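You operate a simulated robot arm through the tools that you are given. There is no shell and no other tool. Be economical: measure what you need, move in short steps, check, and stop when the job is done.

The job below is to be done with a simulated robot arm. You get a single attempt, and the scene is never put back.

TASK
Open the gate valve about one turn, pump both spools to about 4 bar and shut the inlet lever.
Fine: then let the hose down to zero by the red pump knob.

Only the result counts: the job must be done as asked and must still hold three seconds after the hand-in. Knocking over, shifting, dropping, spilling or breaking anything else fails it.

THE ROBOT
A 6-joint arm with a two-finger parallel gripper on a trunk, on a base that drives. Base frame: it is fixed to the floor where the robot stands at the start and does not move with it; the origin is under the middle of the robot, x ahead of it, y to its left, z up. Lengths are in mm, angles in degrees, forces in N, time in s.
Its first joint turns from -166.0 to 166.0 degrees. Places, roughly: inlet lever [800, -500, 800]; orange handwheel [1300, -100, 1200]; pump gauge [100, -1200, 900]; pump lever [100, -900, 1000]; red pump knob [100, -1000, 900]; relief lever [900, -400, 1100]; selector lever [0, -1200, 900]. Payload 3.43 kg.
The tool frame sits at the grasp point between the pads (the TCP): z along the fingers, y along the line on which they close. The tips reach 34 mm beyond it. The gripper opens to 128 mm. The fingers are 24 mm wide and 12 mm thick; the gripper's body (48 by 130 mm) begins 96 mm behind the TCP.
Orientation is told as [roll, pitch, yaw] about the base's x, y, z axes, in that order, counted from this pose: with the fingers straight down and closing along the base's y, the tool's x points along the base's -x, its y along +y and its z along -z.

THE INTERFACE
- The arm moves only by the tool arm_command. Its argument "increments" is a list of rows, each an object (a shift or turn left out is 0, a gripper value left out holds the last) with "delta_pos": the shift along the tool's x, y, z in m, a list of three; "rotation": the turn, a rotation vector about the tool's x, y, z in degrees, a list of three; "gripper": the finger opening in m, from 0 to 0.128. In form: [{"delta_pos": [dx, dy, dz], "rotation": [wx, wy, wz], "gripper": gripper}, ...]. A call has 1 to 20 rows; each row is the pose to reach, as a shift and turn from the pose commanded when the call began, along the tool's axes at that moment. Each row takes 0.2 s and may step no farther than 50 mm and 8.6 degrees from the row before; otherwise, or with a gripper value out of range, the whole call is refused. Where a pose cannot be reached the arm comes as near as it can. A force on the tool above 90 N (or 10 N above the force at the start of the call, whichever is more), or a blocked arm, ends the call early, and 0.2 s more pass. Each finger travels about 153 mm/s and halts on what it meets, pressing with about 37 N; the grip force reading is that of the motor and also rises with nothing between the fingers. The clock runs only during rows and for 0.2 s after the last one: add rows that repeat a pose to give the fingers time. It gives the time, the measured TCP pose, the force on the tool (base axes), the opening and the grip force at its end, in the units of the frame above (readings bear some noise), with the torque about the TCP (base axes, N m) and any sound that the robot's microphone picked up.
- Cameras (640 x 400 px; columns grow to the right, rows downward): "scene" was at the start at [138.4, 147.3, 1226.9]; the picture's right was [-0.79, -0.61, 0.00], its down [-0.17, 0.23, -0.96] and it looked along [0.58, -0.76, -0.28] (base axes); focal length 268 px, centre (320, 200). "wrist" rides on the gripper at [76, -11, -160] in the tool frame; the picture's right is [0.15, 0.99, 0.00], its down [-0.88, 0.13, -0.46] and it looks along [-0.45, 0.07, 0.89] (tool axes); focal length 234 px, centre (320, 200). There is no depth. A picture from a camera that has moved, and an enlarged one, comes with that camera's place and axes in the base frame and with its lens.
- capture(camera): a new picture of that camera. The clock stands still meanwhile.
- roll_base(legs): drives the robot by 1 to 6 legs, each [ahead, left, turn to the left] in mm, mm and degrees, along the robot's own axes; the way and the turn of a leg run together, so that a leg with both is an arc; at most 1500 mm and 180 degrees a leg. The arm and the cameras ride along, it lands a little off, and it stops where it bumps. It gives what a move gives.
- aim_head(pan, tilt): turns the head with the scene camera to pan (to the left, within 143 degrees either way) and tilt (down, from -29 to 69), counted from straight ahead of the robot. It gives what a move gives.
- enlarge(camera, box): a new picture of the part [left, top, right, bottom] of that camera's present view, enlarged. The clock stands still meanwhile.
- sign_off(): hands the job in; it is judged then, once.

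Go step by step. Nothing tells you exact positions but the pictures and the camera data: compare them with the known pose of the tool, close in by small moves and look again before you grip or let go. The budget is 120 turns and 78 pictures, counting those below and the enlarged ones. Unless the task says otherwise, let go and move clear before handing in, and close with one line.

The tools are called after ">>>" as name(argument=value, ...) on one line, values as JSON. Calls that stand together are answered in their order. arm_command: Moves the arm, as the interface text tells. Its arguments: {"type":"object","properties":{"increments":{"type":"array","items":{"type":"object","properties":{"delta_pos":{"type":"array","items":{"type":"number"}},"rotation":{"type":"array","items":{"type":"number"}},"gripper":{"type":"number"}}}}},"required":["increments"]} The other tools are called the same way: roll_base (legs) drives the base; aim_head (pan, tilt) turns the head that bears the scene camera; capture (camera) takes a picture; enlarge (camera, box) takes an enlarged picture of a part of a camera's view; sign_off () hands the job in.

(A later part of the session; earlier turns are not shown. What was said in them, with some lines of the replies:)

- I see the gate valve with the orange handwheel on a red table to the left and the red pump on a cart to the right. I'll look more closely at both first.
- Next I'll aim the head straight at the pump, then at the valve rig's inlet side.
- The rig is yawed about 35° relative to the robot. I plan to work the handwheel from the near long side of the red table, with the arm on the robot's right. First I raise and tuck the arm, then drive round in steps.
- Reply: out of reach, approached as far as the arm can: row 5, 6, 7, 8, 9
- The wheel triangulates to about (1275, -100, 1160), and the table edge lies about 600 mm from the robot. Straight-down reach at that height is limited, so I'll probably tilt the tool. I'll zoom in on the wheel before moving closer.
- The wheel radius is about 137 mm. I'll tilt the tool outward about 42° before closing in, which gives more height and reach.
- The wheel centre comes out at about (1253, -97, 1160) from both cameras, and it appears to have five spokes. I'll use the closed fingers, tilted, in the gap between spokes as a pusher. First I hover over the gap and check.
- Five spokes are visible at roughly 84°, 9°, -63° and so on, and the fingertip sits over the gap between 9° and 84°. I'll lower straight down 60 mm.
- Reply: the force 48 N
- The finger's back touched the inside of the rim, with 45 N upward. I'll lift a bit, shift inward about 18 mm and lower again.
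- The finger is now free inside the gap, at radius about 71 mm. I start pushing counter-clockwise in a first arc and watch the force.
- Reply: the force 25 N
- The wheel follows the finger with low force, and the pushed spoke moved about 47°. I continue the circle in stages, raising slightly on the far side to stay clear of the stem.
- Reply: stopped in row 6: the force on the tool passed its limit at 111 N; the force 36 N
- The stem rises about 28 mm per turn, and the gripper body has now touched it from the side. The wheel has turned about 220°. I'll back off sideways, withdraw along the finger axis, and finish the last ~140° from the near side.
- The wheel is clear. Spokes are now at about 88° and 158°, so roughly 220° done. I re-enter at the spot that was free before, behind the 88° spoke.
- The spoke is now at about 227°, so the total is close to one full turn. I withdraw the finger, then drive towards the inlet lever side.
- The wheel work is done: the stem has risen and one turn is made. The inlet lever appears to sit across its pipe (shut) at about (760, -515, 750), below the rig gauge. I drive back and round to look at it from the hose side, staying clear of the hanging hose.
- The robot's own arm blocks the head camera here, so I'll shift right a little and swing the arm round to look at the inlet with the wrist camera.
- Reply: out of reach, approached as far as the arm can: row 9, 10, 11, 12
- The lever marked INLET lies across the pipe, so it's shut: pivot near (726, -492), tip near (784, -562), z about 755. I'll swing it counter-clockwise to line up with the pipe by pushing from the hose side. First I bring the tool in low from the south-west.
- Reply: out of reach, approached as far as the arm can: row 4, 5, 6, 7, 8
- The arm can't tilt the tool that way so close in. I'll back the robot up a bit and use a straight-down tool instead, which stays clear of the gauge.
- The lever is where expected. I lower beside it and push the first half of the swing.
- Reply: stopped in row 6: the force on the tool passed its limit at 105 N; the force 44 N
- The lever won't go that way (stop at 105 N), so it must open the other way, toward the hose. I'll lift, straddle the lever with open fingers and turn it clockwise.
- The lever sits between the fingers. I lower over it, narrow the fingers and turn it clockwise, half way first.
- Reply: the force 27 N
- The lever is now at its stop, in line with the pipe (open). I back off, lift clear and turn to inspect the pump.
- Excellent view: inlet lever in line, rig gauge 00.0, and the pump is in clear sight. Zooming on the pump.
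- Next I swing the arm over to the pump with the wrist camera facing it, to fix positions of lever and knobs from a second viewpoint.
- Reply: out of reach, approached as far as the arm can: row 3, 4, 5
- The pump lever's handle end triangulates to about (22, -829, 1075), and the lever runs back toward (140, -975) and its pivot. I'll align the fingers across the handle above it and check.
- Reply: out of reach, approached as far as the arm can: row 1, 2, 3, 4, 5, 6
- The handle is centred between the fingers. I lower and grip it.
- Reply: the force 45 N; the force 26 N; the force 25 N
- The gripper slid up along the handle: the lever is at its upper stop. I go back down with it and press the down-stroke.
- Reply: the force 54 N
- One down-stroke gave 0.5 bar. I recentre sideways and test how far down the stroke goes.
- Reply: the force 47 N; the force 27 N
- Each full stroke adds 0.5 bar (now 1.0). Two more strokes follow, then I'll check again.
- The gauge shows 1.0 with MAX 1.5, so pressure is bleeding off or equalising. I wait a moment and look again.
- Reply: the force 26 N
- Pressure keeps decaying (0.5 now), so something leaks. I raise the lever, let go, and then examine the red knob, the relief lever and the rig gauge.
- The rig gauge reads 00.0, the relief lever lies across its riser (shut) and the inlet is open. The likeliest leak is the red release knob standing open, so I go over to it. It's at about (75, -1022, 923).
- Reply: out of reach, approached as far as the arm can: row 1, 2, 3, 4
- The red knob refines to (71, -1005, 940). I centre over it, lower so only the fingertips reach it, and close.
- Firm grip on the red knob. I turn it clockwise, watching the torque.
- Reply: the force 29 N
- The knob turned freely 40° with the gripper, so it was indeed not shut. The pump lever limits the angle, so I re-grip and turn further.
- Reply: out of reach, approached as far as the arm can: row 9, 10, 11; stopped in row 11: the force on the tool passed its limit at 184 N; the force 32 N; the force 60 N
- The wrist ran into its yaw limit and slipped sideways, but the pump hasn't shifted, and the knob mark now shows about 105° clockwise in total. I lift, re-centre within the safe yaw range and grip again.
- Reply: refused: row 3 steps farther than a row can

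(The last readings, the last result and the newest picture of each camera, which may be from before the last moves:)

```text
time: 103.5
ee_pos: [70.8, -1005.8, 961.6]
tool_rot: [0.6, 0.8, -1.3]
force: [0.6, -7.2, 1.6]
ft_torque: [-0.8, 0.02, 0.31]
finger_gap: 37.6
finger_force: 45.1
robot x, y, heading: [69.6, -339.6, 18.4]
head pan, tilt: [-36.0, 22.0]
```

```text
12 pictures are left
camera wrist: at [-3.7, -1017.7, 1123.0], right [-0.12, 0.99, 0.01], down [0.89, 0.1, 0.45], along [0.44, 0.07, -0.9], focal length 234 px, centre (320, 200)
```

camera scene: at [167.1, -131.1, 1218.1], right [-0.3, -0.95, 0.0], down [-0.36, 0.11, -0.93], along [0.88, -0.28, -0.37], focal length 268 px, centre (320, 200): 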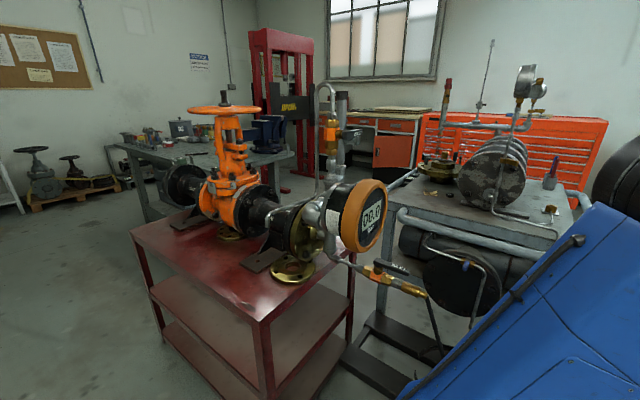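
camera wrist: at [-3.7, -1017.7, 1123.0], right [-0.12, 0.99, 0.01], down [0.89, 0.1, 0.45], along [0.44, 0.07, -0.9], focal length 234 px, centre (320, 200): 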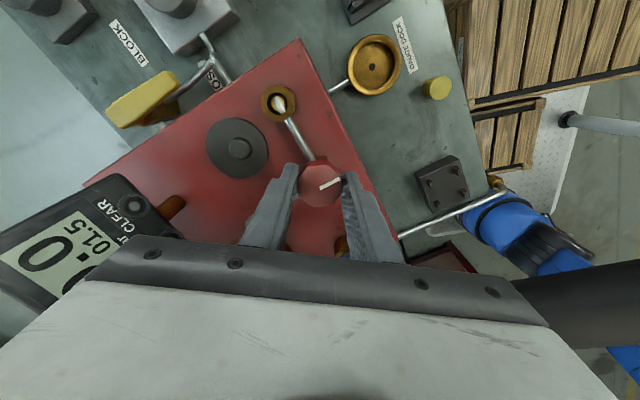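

The knob no longer turns (mark holds at ~120°): the release is now shut. I go back to the pump lever, coming in from beyond its handle end.

>>> arm_command(increments=[{"gripper": 0.06}, {"delta_pos": [0, 0, -0.03]}, {"delta_pos": [0, 0, -0.07], "rotation": [0, 0, 7.7]}, {"delta_pos": [0.0176, 0.0246, -0.085], "rotation": [0, 0, 15.4], "gripper": 0.03}, {"delta_pos": [0.035, 0.048, -0.1], "rotation": [0, 0, 23.1]}, {"delta_pos": [0.062, 0.0836, -0.12], "rotation": [0, 0, 30.8]}, {"delta_pos": [0.0878, 0.119, -0.14], "rotation": [0, 0, 38.5]}, {"delta_pos": [0.0916, 0.153, -0.14], "rotation": [0, 0, 46.2]}, {"delta_pos": [0.0945, 0.193, -0.13], "rotation": [0, 0, 53.7]}, {"delta_pos": [0.0964, 0.234, -0.107], "rotation": [0, 0, 53.7]}, {"delta_pos": [0.0964, 0.234, -0.107], "rotation": [0, 0, 53.7], "gripper": 0.1}, {"delta_pos": [0.0964, 0.234, -0.107], "rotation": [0, 0, 53.7], "gripper": 0.1}])

>>> aim_head(pan=-112, tilt=25)

>>> capture(camera="wrist")

```text
time: 106.1
ee_pos: [-17.0, -771.2, 1071.0]
tool_rot: [-0.4, 0.8, -54.9]
force: [-0.8, 0.1, 0.1]
ft_torque: [0.02, 0.0, 0.01]
finger_gap: 100.0
finger_force: 0.2
robot x, y, heading: [68.9, -337.8, 18.5]
head pan, tilt: [-36.0, 22.0]
```

```text
time: 107.6
ee_pos: [-17.7, -772.2, 1070.6]
tool_rot: [-0.4, 0.8, -55.0]
force: [0.3, -0.2, 0.2]
ft_torque: [0.0, -0.01, -0.01]
finger_gap: 100.1
finger_force: 0.0
robot x, y, heading: [69.7, -340.0, 18.6]
head pan, tilt: [-112.0, 25.0]
```

```text
11 pictures are left
camera wrist: at [-67.5, -717.8, 1232.8], right [0.73, 0.69, 0.0], down [0.62, -0.65, 0.44], along [0.3, -0.32, -0.9], focal length 234 px, centre (320, 200)
```

wrist: 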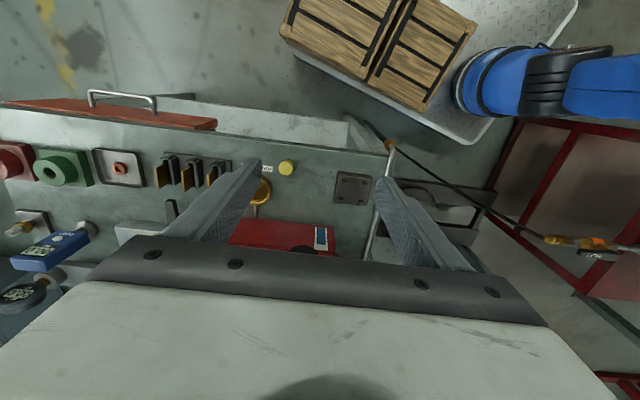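

>>> arm_command(increments=[{"delta_pos": [-0.035, -0.001, 0.001]}, {"delta_pos": [-0.07, -0.002, 0.002]}, {"delta_pos": [-0.1, -0.003, 0.002]}, {"delta_pos": [-0.1, -0.003, 0.002], "gripper": 0.02}, {"delta_pos": [-0.1, -0.003, 0.002]}, {"delta_pos": [-0.1, -0.003, 0.002]}, {"delta_pos": [-0.097, -0.003, 0.027]}, {"delta_pos": [-0.094, -0.003, 0.051]}, {"delta_pos": [-0.094, -0.003, 0.075]}, {"delta_pos": [-0.097, -0.003, 0.099]}, {"delta_pos": [-0.097, -0.003, 0.099]}, {"delta_pos": [-0.094, -0.003, 0.075]}, {"delta_pos": [-0.094, -0.003, 0.051]}, {"delta_pos": [-0.097, -0.003, 0.027]}, {"delta_pos": [-0.1, -0.003, 0.002]}, {"delta_pos": [-0.1, -0.003, 0.002]}, {"delta_pos": [-0.097, -0.003, 0.027]}, {"delta_pos": [-0.094, -0.003, 0.051]}, {"delta_pos": [-0.094, -0.003, 0.075]}, {"delta_pos": [-0.097, -0.003, 0.099]}])

>>> arm_command(increments=[{"delta_pos": [0, 0, 0]}, {"delta_pos": [0.003, 0.0, -0.024]}, {"delta_pos": [0.003, 0.0, -0.048]}, {"delta_pos": [0.0, 0.0, -0.072]}, {"delta_pos": [-0.003, 0.0, -0.097]}, {"delta_pos": [-0.003, 0.0, -0.097]}, {"delta_pos": [0.0, 0.0, -0.072]}, {"delta_pos": [0.003, 0.0, -0.048]}, {"delta_pos": [0.003, 0.0, -0.024]}, {"delta_pos": [0, 0.0, 0]}, {"delta_pos": [0, 0.0, 0]}])

>>> enlarge(camera="scene", box=[225, 105, 385, 225])

```text
time: 111.8
ee_pos: [31.8, -848.8, 974.1]
tool_rot: [-0.2, 0.8, -55.0]
force: [-35.8, -12.6, 3.7]
ft_torque: [-0.59, -0.81, 0.96]
finger_gap: 30.0
finger_force: 45.1
robot x, y, heading: [69.6, -339.5, 18.4]
head pan, tilt: [-112.0, 25.0]
```

```text
time: 114.2
ee_pos: [31.9, -851.0, 976.7]
tool_rot: [-0.2, 0.9, -54.9]
force: [-7.3, 9.3, 4.5]
ft_torque: [-0.75, -0.96, 1.18]
finger_gap: 29.8
finger_force: 44.9
robot x, y, heading: [69.0, -336.7, 18.7]
head pan, tilt: [-112.0, 25.0]
```

```text
3.33 times, centred on (305, 165) of scene
camera zoom: at [72.5, -194.3, 1213.2], right [-1.0, 0.06, 0.0], down [0.03, 0.42, -0.91], along [-0.06, -0.9, -0.42], focal length 893 px, centre (370, 317)
```

zoom: 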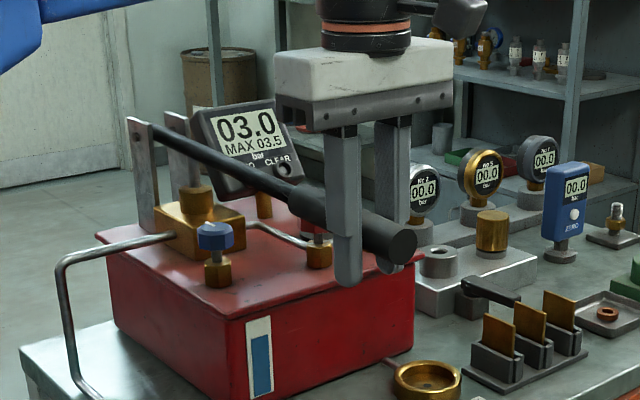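

Three strokes gave MAX 3.5, now 3.0. I check the rig gauge to see whether that is equalisation or a leak.

>>> aim_head(pan=-36, tilt=22)

>>> enlarge(camera="scene", box=[300, 80, 460, 280])

>>> aim_head(pan=-112, tilt=25)

>>> enlarge(camera="scene", box=[225, 105, 385, 225])

```text
time: 115.7
ee_pos: [31.8, -849.3, 975.5]
tool_rot: [-0.3, 0.9, -54.9]
force: [3.3, 23.8, -0.2]
ft_torque: [0.35, 0.05, 1.14]
finger_gap: 29.9
finger_force: 44.7
robot x, y, heading: [72.0, -338.6, 18.5]
head pan, tilt: [-36.0, 22.0]
```

```text
2.00 times, centred on (380, 180) of scene
camera zoom: at [166.9, -130.1, 1217.9], right [-0.3, -0.95, 0.0], down [-0.36, 0.11, -0.93], along [0.88, -0.28, -0.37], focal length 536 px, centre (200, 240)
```

zoom: 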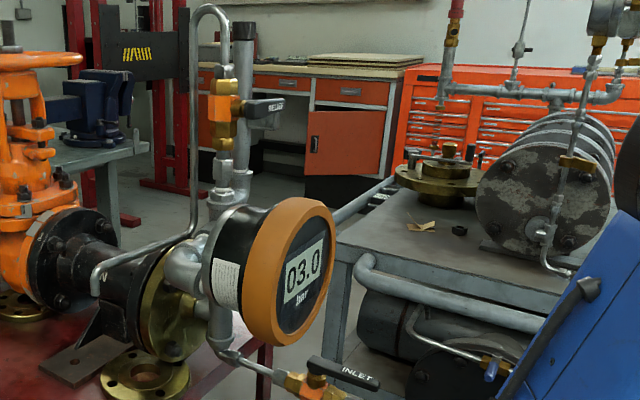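

```text
time: 117.2
ee_pos: [31.8, -851.2, 975.7]
tool_rot: [-0.4, 0.9, -55.0]
force: [6.7, 27.9, -1.4]
ft_torque: [0.51, 0.23, 1.16]
finger_gap: 29.9
finger_force: 44.7
robot x, y, heading: [70.1, -338.1, 18.4]
head pan, tilt: [-112.0, 25.0]
```

```text
3.33 times, centred on (305, 165) of scene
camera zoom: at [72.9, -194.0, 1213.1], right [-1.0, 0.06, 0.0], down [0.03, 0.42, -0.91], along [-0.05, -0.91, -0.42], focal length 893 px, centre (370, 317)
```

zoom: 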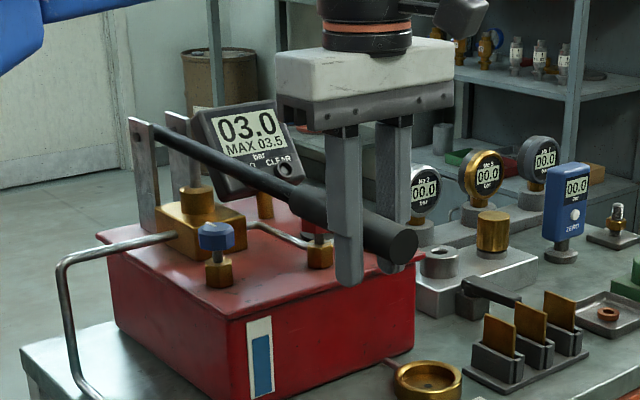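

Both gauges hold at 3.0 bar, so it's tight now at 1 bar per stroke. One more stroke, then I check.

>>> arm_command(increments=[{"delta_pos": [0.003, 0.0, -0.024]}, {"delta_pos": [0.003, 0.0, -0.048]}, {"delta_pos": [0.0, 0.0, -0.072]}, {"delta_pos": [-0.003, 0.0, -0.097]}, {"delta_pos": [-0.003, 0.0, -0.097]}, {"delta_pos": [0.0, 0.0, -0.072]}, {"delta_pos": [0.003, 0.0, -0.048]}, {"delta_pos": [0.003, 0.0, -0.024]}, {"delta_pos": [0, 0.0, 0]}, {"delta_pos": [0, 0.0, 0]}, {"delta_pos": [0, 0.0, 0]}, {"delta_pos": [0, 0.0, 0]}, {"delta_pos": [0, 0.0, 0]}, {"delta_pos": [0, 0.0, 0]}, {"delta_pos": [0, 0.0, 0]}, {"delta_pos": [0, 0.0, 0]}])

>>> enlarge(camera="scene", box=[225, 105, 385, 225])

```text
time: 120.6
ee_pos: [32.3, -850.7, 973.9]
tool_rot: [-0.4, 0.9, -55.0]
force: [1.5, 35.8, -1.8]
ft_torque: [0.79, 0.31, 1.2]
finger_gap: 30.0
finger_force: 45.2
robot x, y, heading: [67.6, -342.2, 18.5]
head pan, tilt: [-112.0, 25.0]
```

```text
3.33 times, centred on (305, 165) of scene
camera zoom: at [72.7, -193.7, 1213.1], right [-1.0, 0.06, 0.0], down [0.03, 0.42, -0.91], along [-0.06, -0.91, -0.42], focal length 893 px, centre (370, 317)
```

zoom: 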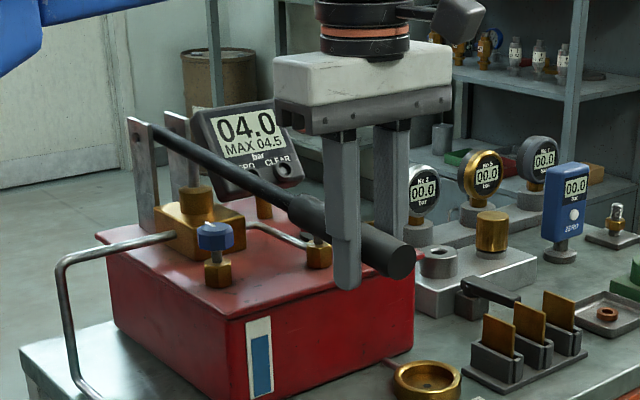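

4.0 bar reached. I raise the lever, release it and back out beyond its end.

>>> arm_command(increments=[{"delta_pos": [0.003, 0.0, -0.024]}, {"delta_pos": [0.003, 0.0, -0.048]}, {"delta_pos": [0.0, 0.0, -0.072]}, {"delta_pos": [-0.003, 0.0, -0.096]}, {"delta_pos": [-0.003, 0.0, -0.096], "gripper": 0.1}, {"delta_pos": [-0.003, 0.0, -0.096], "gripper": 0.1}, {"delta_pos": [0.035, 0.0, -0.096]}, {"delta_pos": [0.07, 0.0, -0.096]}, {"delta_pos": [0.105, 0.0, -0.096]}, {"delta_pos": [0.105, 0.0, -0.136]}, {"delta_pos": [0.105, 0.0, -0.17], "gripper": 0.06}, {"delta_pos": [0.105, 0.0, -0.17]}])

```text
time: 123.2
ee_pos: [-24.3, -768.9, 1146.7]
tool_rot: [-0.2, 0.9, -55.0]
force: [0.3, -0.6, 0.3]
ft_torque: [-0.02, 0.03, 0.04]
finger_gap: 60.0
finger_force: 0.0
robot x, y, heading: [70.2, -337.1, 18.4]
head pan, tilt: [-112.0, 25.0]
```

>>> arm_command(increments=[{"delta_pos": [-0.0311, 0.0316, 0], "rotation": [0, 0, -6]}, {"delta_pos": [-0.0586, 0.0659, 0], "rotation": [0, 0, -12]}, {"delta_pos": [-0.0825, 0.1028, 0], "rotation": [0, 0, -18]}, {"delta_pos": [-0.1028, 0.1417, 0], "rotation": [0, 0, -24]}, {"delta_pos": [-0.119, 0.1826, 0], "rotation": [0, 0, -30]}, {"delta_pos": [-0.1311, 0.2249, 0], "rotation": [0, 0, -36]}, {"delta_pos": [-0.139, 0.2681, 0], "rotation": [0, 0, -42]}, {"delta_pos": [-0.1425, 0.312, 0], "rotation": [0, 0, -48]}, {"delta_pos": [-0.1416, 0.3559, 0], "rotation": [0, 0, -54]}, {"delta_pos": [-0.1364, 0.3995, 0], "rotation": [0, 0, -60]}, {"delta_pos": [-0.1268, 0.4425, 0], "rotation": [0, 0, -66]}, {"delta_pos": [-0.113, 0.4843, 0], "rotation": [0, 0, -72]}, {"delta_pos": [-0.0952, 0.5243, 0], "rotation": [0, 0, -78]}, {"delta_pos": [-0.0735, 0.5627, 0], "rotation": [0, 0, -84]}, {"delta_pos": [-0.0481, 0.5984, 0], "rotation": [0, 0, -90]}, {"delta_pos": [-0.0808, 0.6231, 0.015], "rotation": [0, 0, -90]}, {"delta_pos": [-0.1135, 0.6478, 0.03], "rotation": [0, 0, -90]}, {"delta_pos": [-0.1462, 0.6725, 0.045], "rotation": [0, 0, -90]}, {"delta_pos": [-0.1789, 0.6972, 0.06], "rotation": [0, 0, -90]}, {"delta_pos": [-0.2116, 0.7219, 0.065], "rotation": [0, 0, -90]}])

>>> capture(camera="wrist")

```text
time: 127.4
ee_pos: [684.5, -527.5, 1073.2]
tool_rot: [0.9, 0.2, 35.0]
force: [-0.7, 0.1, 1.7]
ft_torque: [0.0, -0.04, 0.01]
finger_gap: 60.0
finger_force: 0.0
out of reach, approached as far as the arm can: row 14, 15
robot x, y, heading: [72.4, -339.1, 18.6]
head pan, tilt: [-112.0, 25.0]
```

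```text
6 pictures are left
camera wrist: at [631.3, -581.8, 1233.8], right [-0.69, 0.73, 0.02], down [0.65, 0.61, 0.45], along [0.32, 0.32, -0.89], focal length 234 px, centre (320, 200)
```

wrist: 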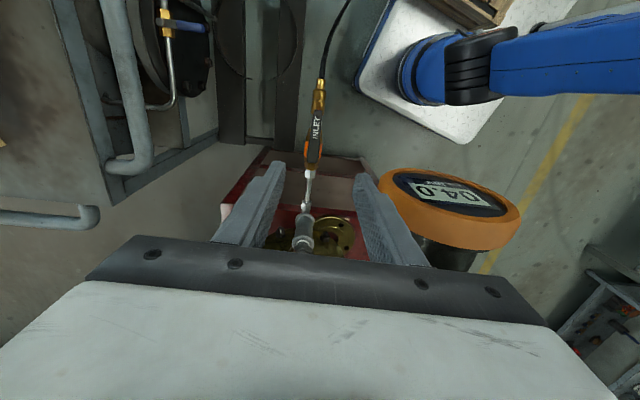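

The rig gauge shows 04.0 and the inlet lever is centred between the fingers. I lower over it and swing it back to shut.

>>> arm_command(increments=[{"delta_pos": [0, 0, 0.045]}, {"delta_pos": [0, 0, 0.09]}, {"delta_pos": [0, 0, 0.135]}, {"delta_pos": [0, 0, 0.18]}, {"delta_pos": [0, 0, 0.225]}, {"delta_pos": [0, 0, 0.27]}, {"delta_pos": [0, 0, 0.31]}, {"delta_pos": [0, 0, 0.31], "gripper": 0.044}, {"delta_pos": [0, 0, 0.31]}])

>>> arm_command(increments=[{"delta_pos": [-0.0006, -0.0097, 0], "rotation": [0, 0, -8.3]}, {"delta_pos": [-0.0024, -0.0193, 0], "rotation": [0, 0, -16.6]}, {"delta_pos": [-0.0054, -0.0285, 0], "rotation": [0, 0, -24.9]}, {"delta_pos": [-0.0098, -0.0372, 0], "rotation": [0, 0, -33.2]}, {"delta_pos": [-0.0155, -0.045, 0], "rotation": [0, 0, -41.5]}, {"delta_pos": [-0.0221, -0.0521, 0], "rotation": [0, 0, -49.8]}, {"delta_pos": [-0.0297, -0.0581, 0], "rotation": [0, 0, -58.1]}, {"delta_pos": [-0.0381, -0.0629, 0], "rotation": [0, 0, -66.4]}, {"delta_pos": [-0.0472, -0.0665, 0], "rotation": [0, 0, -74.7]}, {"delta_pos": [-0.0566, -0.0687, 0], "rotation": [0, 0, -83]}, {"delta_pos": [-0.0663, -0.0695, 0], "rotation": [0, 0, -91.3]}, {"delta_pos": [-0.0731, -0.0693, 0], "rotation": [0, 0, -93]}, {"delta_pos": [-0.0788, -0.0686, 0], "rotation": [0, 0, -93]}, {"delta_pos": [-0.0788, -0.0686, 0], "rotation": [0, 0, -93]}])

>>> capture(camera="wrist")

```text
time: 129.4
ee_pos: [684.1, -523.8, 763.6]
tool_rot: [0.8, 0.3, 35.0]
force: [-0.5, -0.5, -0.3]
ft_torque: [-0.01, 0.02, 0.01]
finger_gap: 44.0
finger_force: 0.0
robot x, y, heading: [70.0, -339.8, 18.5]
head pan, tilt: [-112.0, 25.0]
```

```text
time: 132.4
ee_pos: [786.5, -534.2, 762.3]
tool_rot: [0.2, -0.9, 128.0]
force: [-3.8, -5.9, 0.1]
ft_torque: [0.03, -0.05, -0.02]
finger_gap: 47.9
finger_force: 4.2
robot x, y, heading: [72.8, -337.3, 18.6]
head pan, tilt: [-112.0, 25.0]
```

```text
5 pictures are left
camera wrist: at [843.9, -588.8, 920.1], right [-0.69, -0.72, 0.0], down [-0.64, 0.61, 0.47], along [-0.34, 0.32, -0.88], focal length 234 px, centre (320, 200)
```

wrist: 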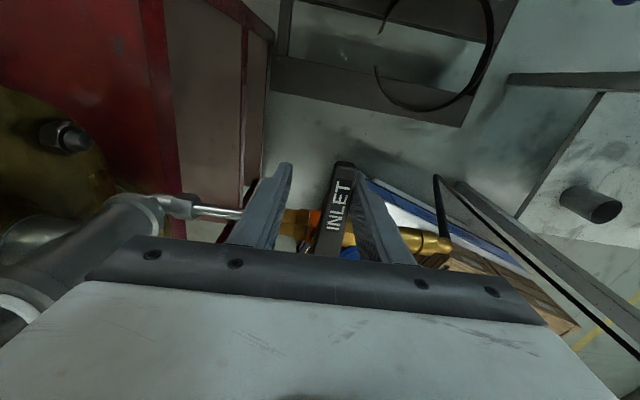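

The lever tip is back at its original shut position (788, -560), pressed against the stop. I give one small extra nudge, then release and lift away.

>>> arm_command(increments=[{"delta_pos": [0, -0.006, 0]}, {"delta_pos": [0, -0.006, 0]}, {"delta_pos": [0, 0.006, 0], "gripper": 0.056}, {"delta_pos": [0, 0.006, -0.045]}, {"delta_pos": [0, 0.006, -0.09]}, {"delta_pos": [0, 0.006, -0.135]}, {"delta_pos": [0, 0.006, -0.18]}, {"delta_pos": [0, 0.006, -0.225]}, {"delta_pos": [-0.023, 0.025, -0.245], "rotation": [0, 0, 8]}, {"delta_pos": [-0.046, 0.051, -0.27], "rotation": [0, 0, 16]}, {"delta_pos": [-0.0683, 0.0761, -0.3], "rotation": [0, 0, 24]}, {"delta_pos": [-0.0683, 0.0761, -0.3], "rotation": [0, 0, 24]}])

```text
time: 135.0
ee_pos: [688.1, -532.1, 1060.5]
tool_rot: [0.5, -0.7, 104.0]
force: [0.1, -0.3, -0.6]
ft_torque: [0.02, 0.0, 0.0]
finger_gap: 56.1
finger_force: 0.1
robot x, y, heading: [69.0, -340.4, 18.5]
head pan, tilt: [-112.0, 25.0]
```

>>> arm_command(increments=[{"delta_pos": [-0.0208, 0.0344, -0.015], "rotation": [0, 0, 7.95], "gripper": 0.03}, {"delta_pos": [-0.0416, 0.0688, -0.03], "rotation": [0, 0, 15.9]}, {"delta_pos": [-0.0624, 0.1032, -0.045], "rotation": [0, 0, 23.9]}, {"delta_pos": [-0.0832, 0.1376, -0.06], "rotation": [0, 0, 31.8]}, {"delta_pos": [-0.104, 0.172, -0.075], "rotation": [0, 0, 39.8]}, {"delta_pos": [-0.0673, 0.1949, -0.08], "rotation": [0, 0, 47.7]}, {"delta_pos": [-0.0335, 0.2229, -0.08], "rotation": [0, 0, 55.7]}, {"delta_pos": [-0.0032, 0.2535, -0.08], "rotation": [0, 0, 63.6]}, {"delta_pos": [0.0244, 0.2876, -0.08], "rotation": [0, 0, 71.6]}, {"delta_pos": [0.0484, 0.3242, -0.08], "rotation": [0, 0, 79.5]}, {"delta_pos": [0.0689, 0.363, -0.08], "rotation": [0, 0, 87.5]}, {"delta_pos": [0.0852, 0.4038, -0.08], "rotation": [0, 0, 95.4]}, {"delta_pos": [0.0973, 0.445, -0.08], "rotation": [0, 0, 103.4]}, {"delta_pos": [0.1054, 0.4882, -0.08], "rotation": [0, 0, 111.3]}, {"delta_pos": [0.1092, 0.5318, -0.08], "rotation": [0, 0, 119.3]}, {"delta_pos": [0.1087, 0.5756, -0.08], "rotation": [0, 0, 127.2]}, {"delta_pos": [0.1036, 0.6192, -0.08], "rotation": [0, 0, 135.2]}, {"delta_pos": [0.0945, 0.6613, -0.08], "rotation": [0, 0, 143.1]}, {"delta_pos": [0.0812, 0.7031, -0.08], "rotation": [0, 0, 151.1]}, {"delta_pos": [0.0637, 0.7433, -0.08], "rotation": [0, 0, 159]}])

```text
time: 139.2
ee_pos: [-15.9, -771.0, 1147.8]
tool_rot: [-0.3, 0.9, -55.0]
force: [-0.1, 0.3, 1.2]
ft_torque: [-0.04, 0.04, 0.03]
finger_gap: 29.9
finger_force: 0.1
out of reach, approached as far as the arm can: row 5, 6
robot x, y, heading: [73.1, -338.1, 18.7]
head pan, tilt: [-112.0, 25.0]
```

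Now I go back to the red knob by the same clear path and grip it.

>>> arm_command(increments=[{"delta_pos": [-0.031, -0.0254, 0.02]}, {"delta_pos": [-0.0649, -0.0467, 0.04], "rotation": [0, 0, -8.3]}, {"delta_pos": [-0.0945, -0.0638, 0.05], "rotation": [0, 0, -16.6]}, {"delta_pos": [-0.1384, -0.064, 0.066], "rotation": [0, 0, -25]}, {"delta_pos": [-0.1822, -0.0642, 0.086], "rotation": [0, 0, -33.3]}, {"delta_pos": [-0.2122, -0.0632, 0.101], "rotation": [0, 0, -41.6]}, {"delta_pos": [-0.2424, -0.0636, 0.116], "rotation": [0, 0, -50], "gripper": 0.062}, {"delta_pos": [-0.2424, -0.0636, 0.116], "rotation": [0, 0, -50]}, {"delta_pos": [-0.2424, -0.0636, 0.15], "rotation": [0, 0, -50]}, {"delta_pos": [-0.2424, -0.0636, 0.186], "rotation": [0, 0, -50]}, {"delta_pos": [-0.2424, -0.0636, 0.186], "rotation": [0, 0, -50], "gripper": 0.02}, {"delta_pos": [-0.2424, -0.0636, 0.186], "rotation": [0, 0, -50]}, {"delta_pos": [-0.2424, -0.0636, 0.186], "rotation": [0, 0, -50]}])

```text
time: 139.9
ee_pos: [-27.2, -846.5, 1109.6]
tool_rot: [-0.2, 1.8, -45.0]
force: [-9.2, 44.4, 9.1]
ft_torque: [1.65, 0.04, 1.34]
finger_gap: 44.1
finger_force: 12.8
robot x, y, heading: [71.3, -337.5, 18.3]
head pan, tilt: [-112.0, 25.0]
stopped in row 3: the force on the tool passed its limit at 129 N (the readings are from after the stop); the commanded pose is now the measured one
```

I brushed the lever's handle end with a finger. I back off, lift and take a wider path round it on the left.

>>> arm_command(increments=[{"delta_pos": [0.0106, 0.0106, 0]}, {"delta_pos": [0.0106, 0.0106, -0.035]}, {"delta_pos": [0.0212, -0.0212, -0.03]}, {"delta_pos": [0.0092, -0.0516, -0.02], "rotation": [0, 0, -5.7]}, {"delta_pos": [-0.0155, -0.0693, 0], "rotation": [0, 0, -11.4]}, {"delta_pos": [-0.0601, -0.0742, 0.018], "rotation": [0, 0, -17.1]}, {"delta_pos": [-0.1025, -0.0742, 0.035], "rotation": [0, 0, -22.8]}, {"delta_pos": [-0.1315, -0.065, 0.05], "rotation": [0, 0, -28.5]}, {"delta_pos": [-0.159, -0.053, 0.065], "rotation": [0, 0, -34.2]}, {"delta_pos": [-0.182, -0.0435, 0.0776], "rotation": [0, 0, -40]}, {"delta_pos": [-0.182, -0.0435, 0.0776], "rotation": [0, 0, -40], "gripper": 0.064}, {"delta_pos": [-0.182, -0.0435, 0.0776], "rotation": [0, 0, -40]}])

>>> capture(camera="wrist")

```text
time: 142.5
ee_pos: [69.7, -1010.1, 1025.5]
tool_rot: [0.9, 1.3, -4.9]
force: [-0.4, 0.4, 1.0]
ft_torque: [0.01, 0.01, 0.01]
finger_gap: 63.9
finger_force: 0.1
out of reach, approached as far as the arm can: row 2, 3, 4, 5, 6
robot x, y, heading: [72.8, -335.8, 18.1]
head pan, tilt: [-112.0, 25.0]
```

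```text
4 pictures are left
camera wrist: at [-2.9, -1017.7, 1187.3], right [-0.06, 1.0, 0.02], down [0.9, 0.05, 0.44], along [0.43, 0.05, -0.9], focal length 234 px, centre (320, 200)
```

wrist: 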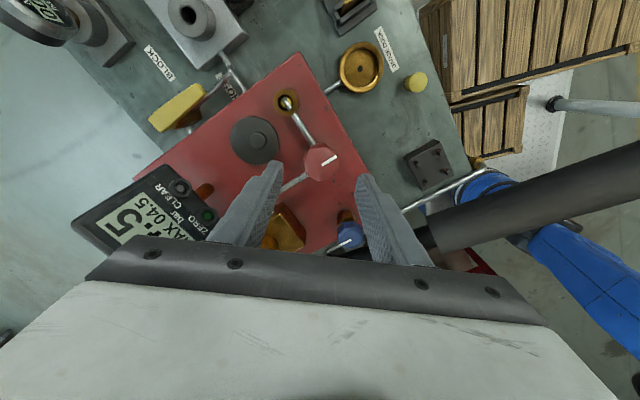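

The red knob is centred at (70, -1007). I lower, grip and turn it counter-clockwise to vent the hose.

>>> arm_command(increments=[{"delta_pos": [0, 0.003, 0.032]}, {"delta_pos": [0, 0.003, 0.064]}, {"delta_pos": [0, 0.003, 0.064], "gripper": 0.02}, {"delta_pos": [0, 0.003, 0.064]}, {"delta_pos": [0, 0.003, 0.064]}, {"delta_pos": [0, 0.003, 0.064], "rotation": [0, 0, -7.5]}, {"delta_pos": [0, 0.003, 0.064], "rotation": [0, 0, -15]}, {"delta_pos": [0, 0.003, 0.064], "rotation": [0, 0, -22.5]}, {"delta_pos": [0, 0.003, 0.064], "rotation": [0, 0, -30]}, {"delta_pos": [0, 0.003, 0.064], "rotation": [0, 0, -37.5]}, {"delta_pos": [0, 0.003, 0.064], "rotation": [0, 0, -45]}, {"delta_pos": [0, 0.003, 0.064], "rotation": [0, 0, -51]}, {"delta_pos": [0, 0.003, 0.064], "rotation": [0, 0, -51]}, {"delta_pos": [0, 0.003, 0.064], "rotation": [0, 0, -51]}])

```text
time: 145.5
ee_pos: [71.1, -1006.9, 960.9]
tool_rot: [1.6, 0.1, 46.2]
force: [-9.9, -38.1, 4.9]
ft_torque: [-1.42, -0.35, -0.02]
finger_gap: 36.8
finger_force: 44.6
robot x, y, heading: [69.6, -333.8, 18.4]
head pan, tilt: [-112.0, 25.0]
```

About 51° opened. One more re-grip opens it as far as it stood at the start, then I check the gauge.

>>> arm_command(increments=[{"gripper": 0.062}, {"delta_pos": [0, 0, -0.03]}, {"delta_pos": [0, 0, -0.03], "rotation": [0, 0, 8.3]}, {"delta_pos": [0, 0, -0.03], "rotation": [0, 0, 16.6]}, {"delta_pos": [0, 0, -0.03], "rotation": [0, 0, 25]}, {"delta_pos": [0, 0, -0.03], "rotation": [0, 0, 33.3]}, {"delta_pos": [0, 0, -0.03], "rotation": [0, 0, 41.6]}, {"delta_pos": [0, 0, -0.03], "rotation": [0, 0, 49]}, {"delta_pos": [0, 0, 0], "rotation": [0, 0, 49]}, {"delta_pos": [0, 0, 0], "rotation": [0, 0, 49], "gripper": 0.02}, {"delta_pos": [0, 0, 0], "rotation": [0, 0, 49]}, {"delta_pos": [0, 0, 0], "rotation": [0, 0, 49]}, {"delta_pos": [0, 0, 0], "rotation": [0, 0, 41]}, {"delta_pos": [0, 0, 0], "rotation": [0, 0, 33]}, {"delta_pos": [0, 0, 0], "rotation": [0, 0, 25]}, {"delta_pos": [0, 0, 0], "rotation": [0, 0, 17]}, {"delta_pos": [0, 0, 0], "rotation": [0, 0, 9]}, {"delta_pos": [0, 0, 0], "rotation": [0, 0, 1]}, {"delta_pos": [0, 0, 0], "rotation": [0, 0, 0]}])

>>> arm_command(increments=[{"gripper": 0.062}, {"delta_pos": [0, 0, -0.03]}, {"delta_pos": [0, 0, -0.065]}, {"delta_pos": [0, 0, -0.065]}, {"delta_pos": [0, 0, -0.065]}, {"delta_pos": [0, 0, -0.065]}])

>>> capture(camera="wrist")

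```text
time: 149.5
ee_pos: [71.5, -1005.7, 960.0]
tool_rot: [1.7, 0.0, 46.2]
force: [21.6, -25.2, 20.7]
ft_torque: [-1.12, -0.99, 0.0]
finger_gap: 37.7
finger_force: 45.2
robot x, y, heading: [68.3, -336.9, 18.6]
head pan, tilt: [-112.0, 25.0]
```

```text
time: 150.9
ee_pos: [71.6, -1007.8, 1025.9]
tool_rot: [1.6, 0.0, 46.1]
force: [0.3, 0.4, -1.0]
ft_torque: [-0.01, 0.04, 0.03]
finger_gap: 62.0
finger_force: 0.1
robot x, y, heading: [74.3, -336.2, 18.1]
head pan, tilt: [-112.0, 25.0]
```

```text
3 pictures are left
camera wrist: at [30.8, -1073.6, 1184.8], right [-0.81, 0.58, 0.03], down [0.53, 0.72, 0.46], along [0.24, 0.39, -0.89], focal length 234 px, centre (320, 200)
```

wrist: 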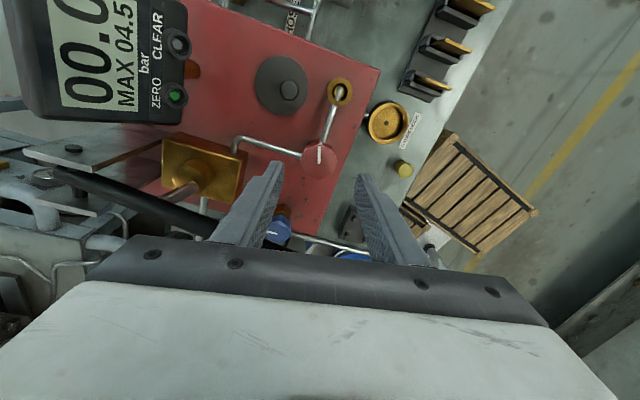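

Pump gauge reads 00.0 and the red knob is open. Now I verify that the rig gauge still holds at 4 bar.

>>> aim_head(pan=-36, tilt=22)

>>> enlarge(camera="scene", box=[300, 80, 460, 280])

```text
time: 152.4
ee_pos: [72.9, -1006.9, 1024.8]
tool_rot: [1.7, 0.0, 46.1]
force: [-0.4, 0.5, 0.4]
ft_torque: [-0.01, 0.03, -0.01]
finger_gap: 62.1
finger_force: 0.0
robot x, y, heading: [70.5, -335.6, 18.3]
head pan, tilt: [-36.0, 22.0]
```

```text
2.00 times, centred on (380, 180) of scene
camera zoom: at [166.5, -130.2, 1218.1], right [-0.3, -0.95, 0.0], down [-0.36, 0.11, -0.93], along [0.88, -0.28, -0.37], focal length 536 px, centre (200, 240)
```

zoom: 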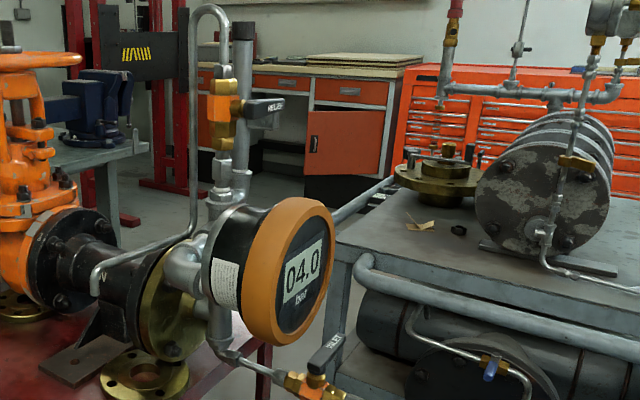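

The rig gauge holds 4.0 bar, the inlet lever is shut, the hose is at 0.0, and the gripper is open and clear, so I'm handing in.

>>> sign_off()

```text
The job is handed in.
```

The job is done and handed in: the gate valve is open about one turn, both spools hold 4.0 bar, the inlet lever is shut and the hose is at 0.0 bar, vented by the red knob. On the way I had to shut the red knob, which was open at the start and bleeding pressure, and a finger brushed the pump lever handle once, with no shift that I could see.
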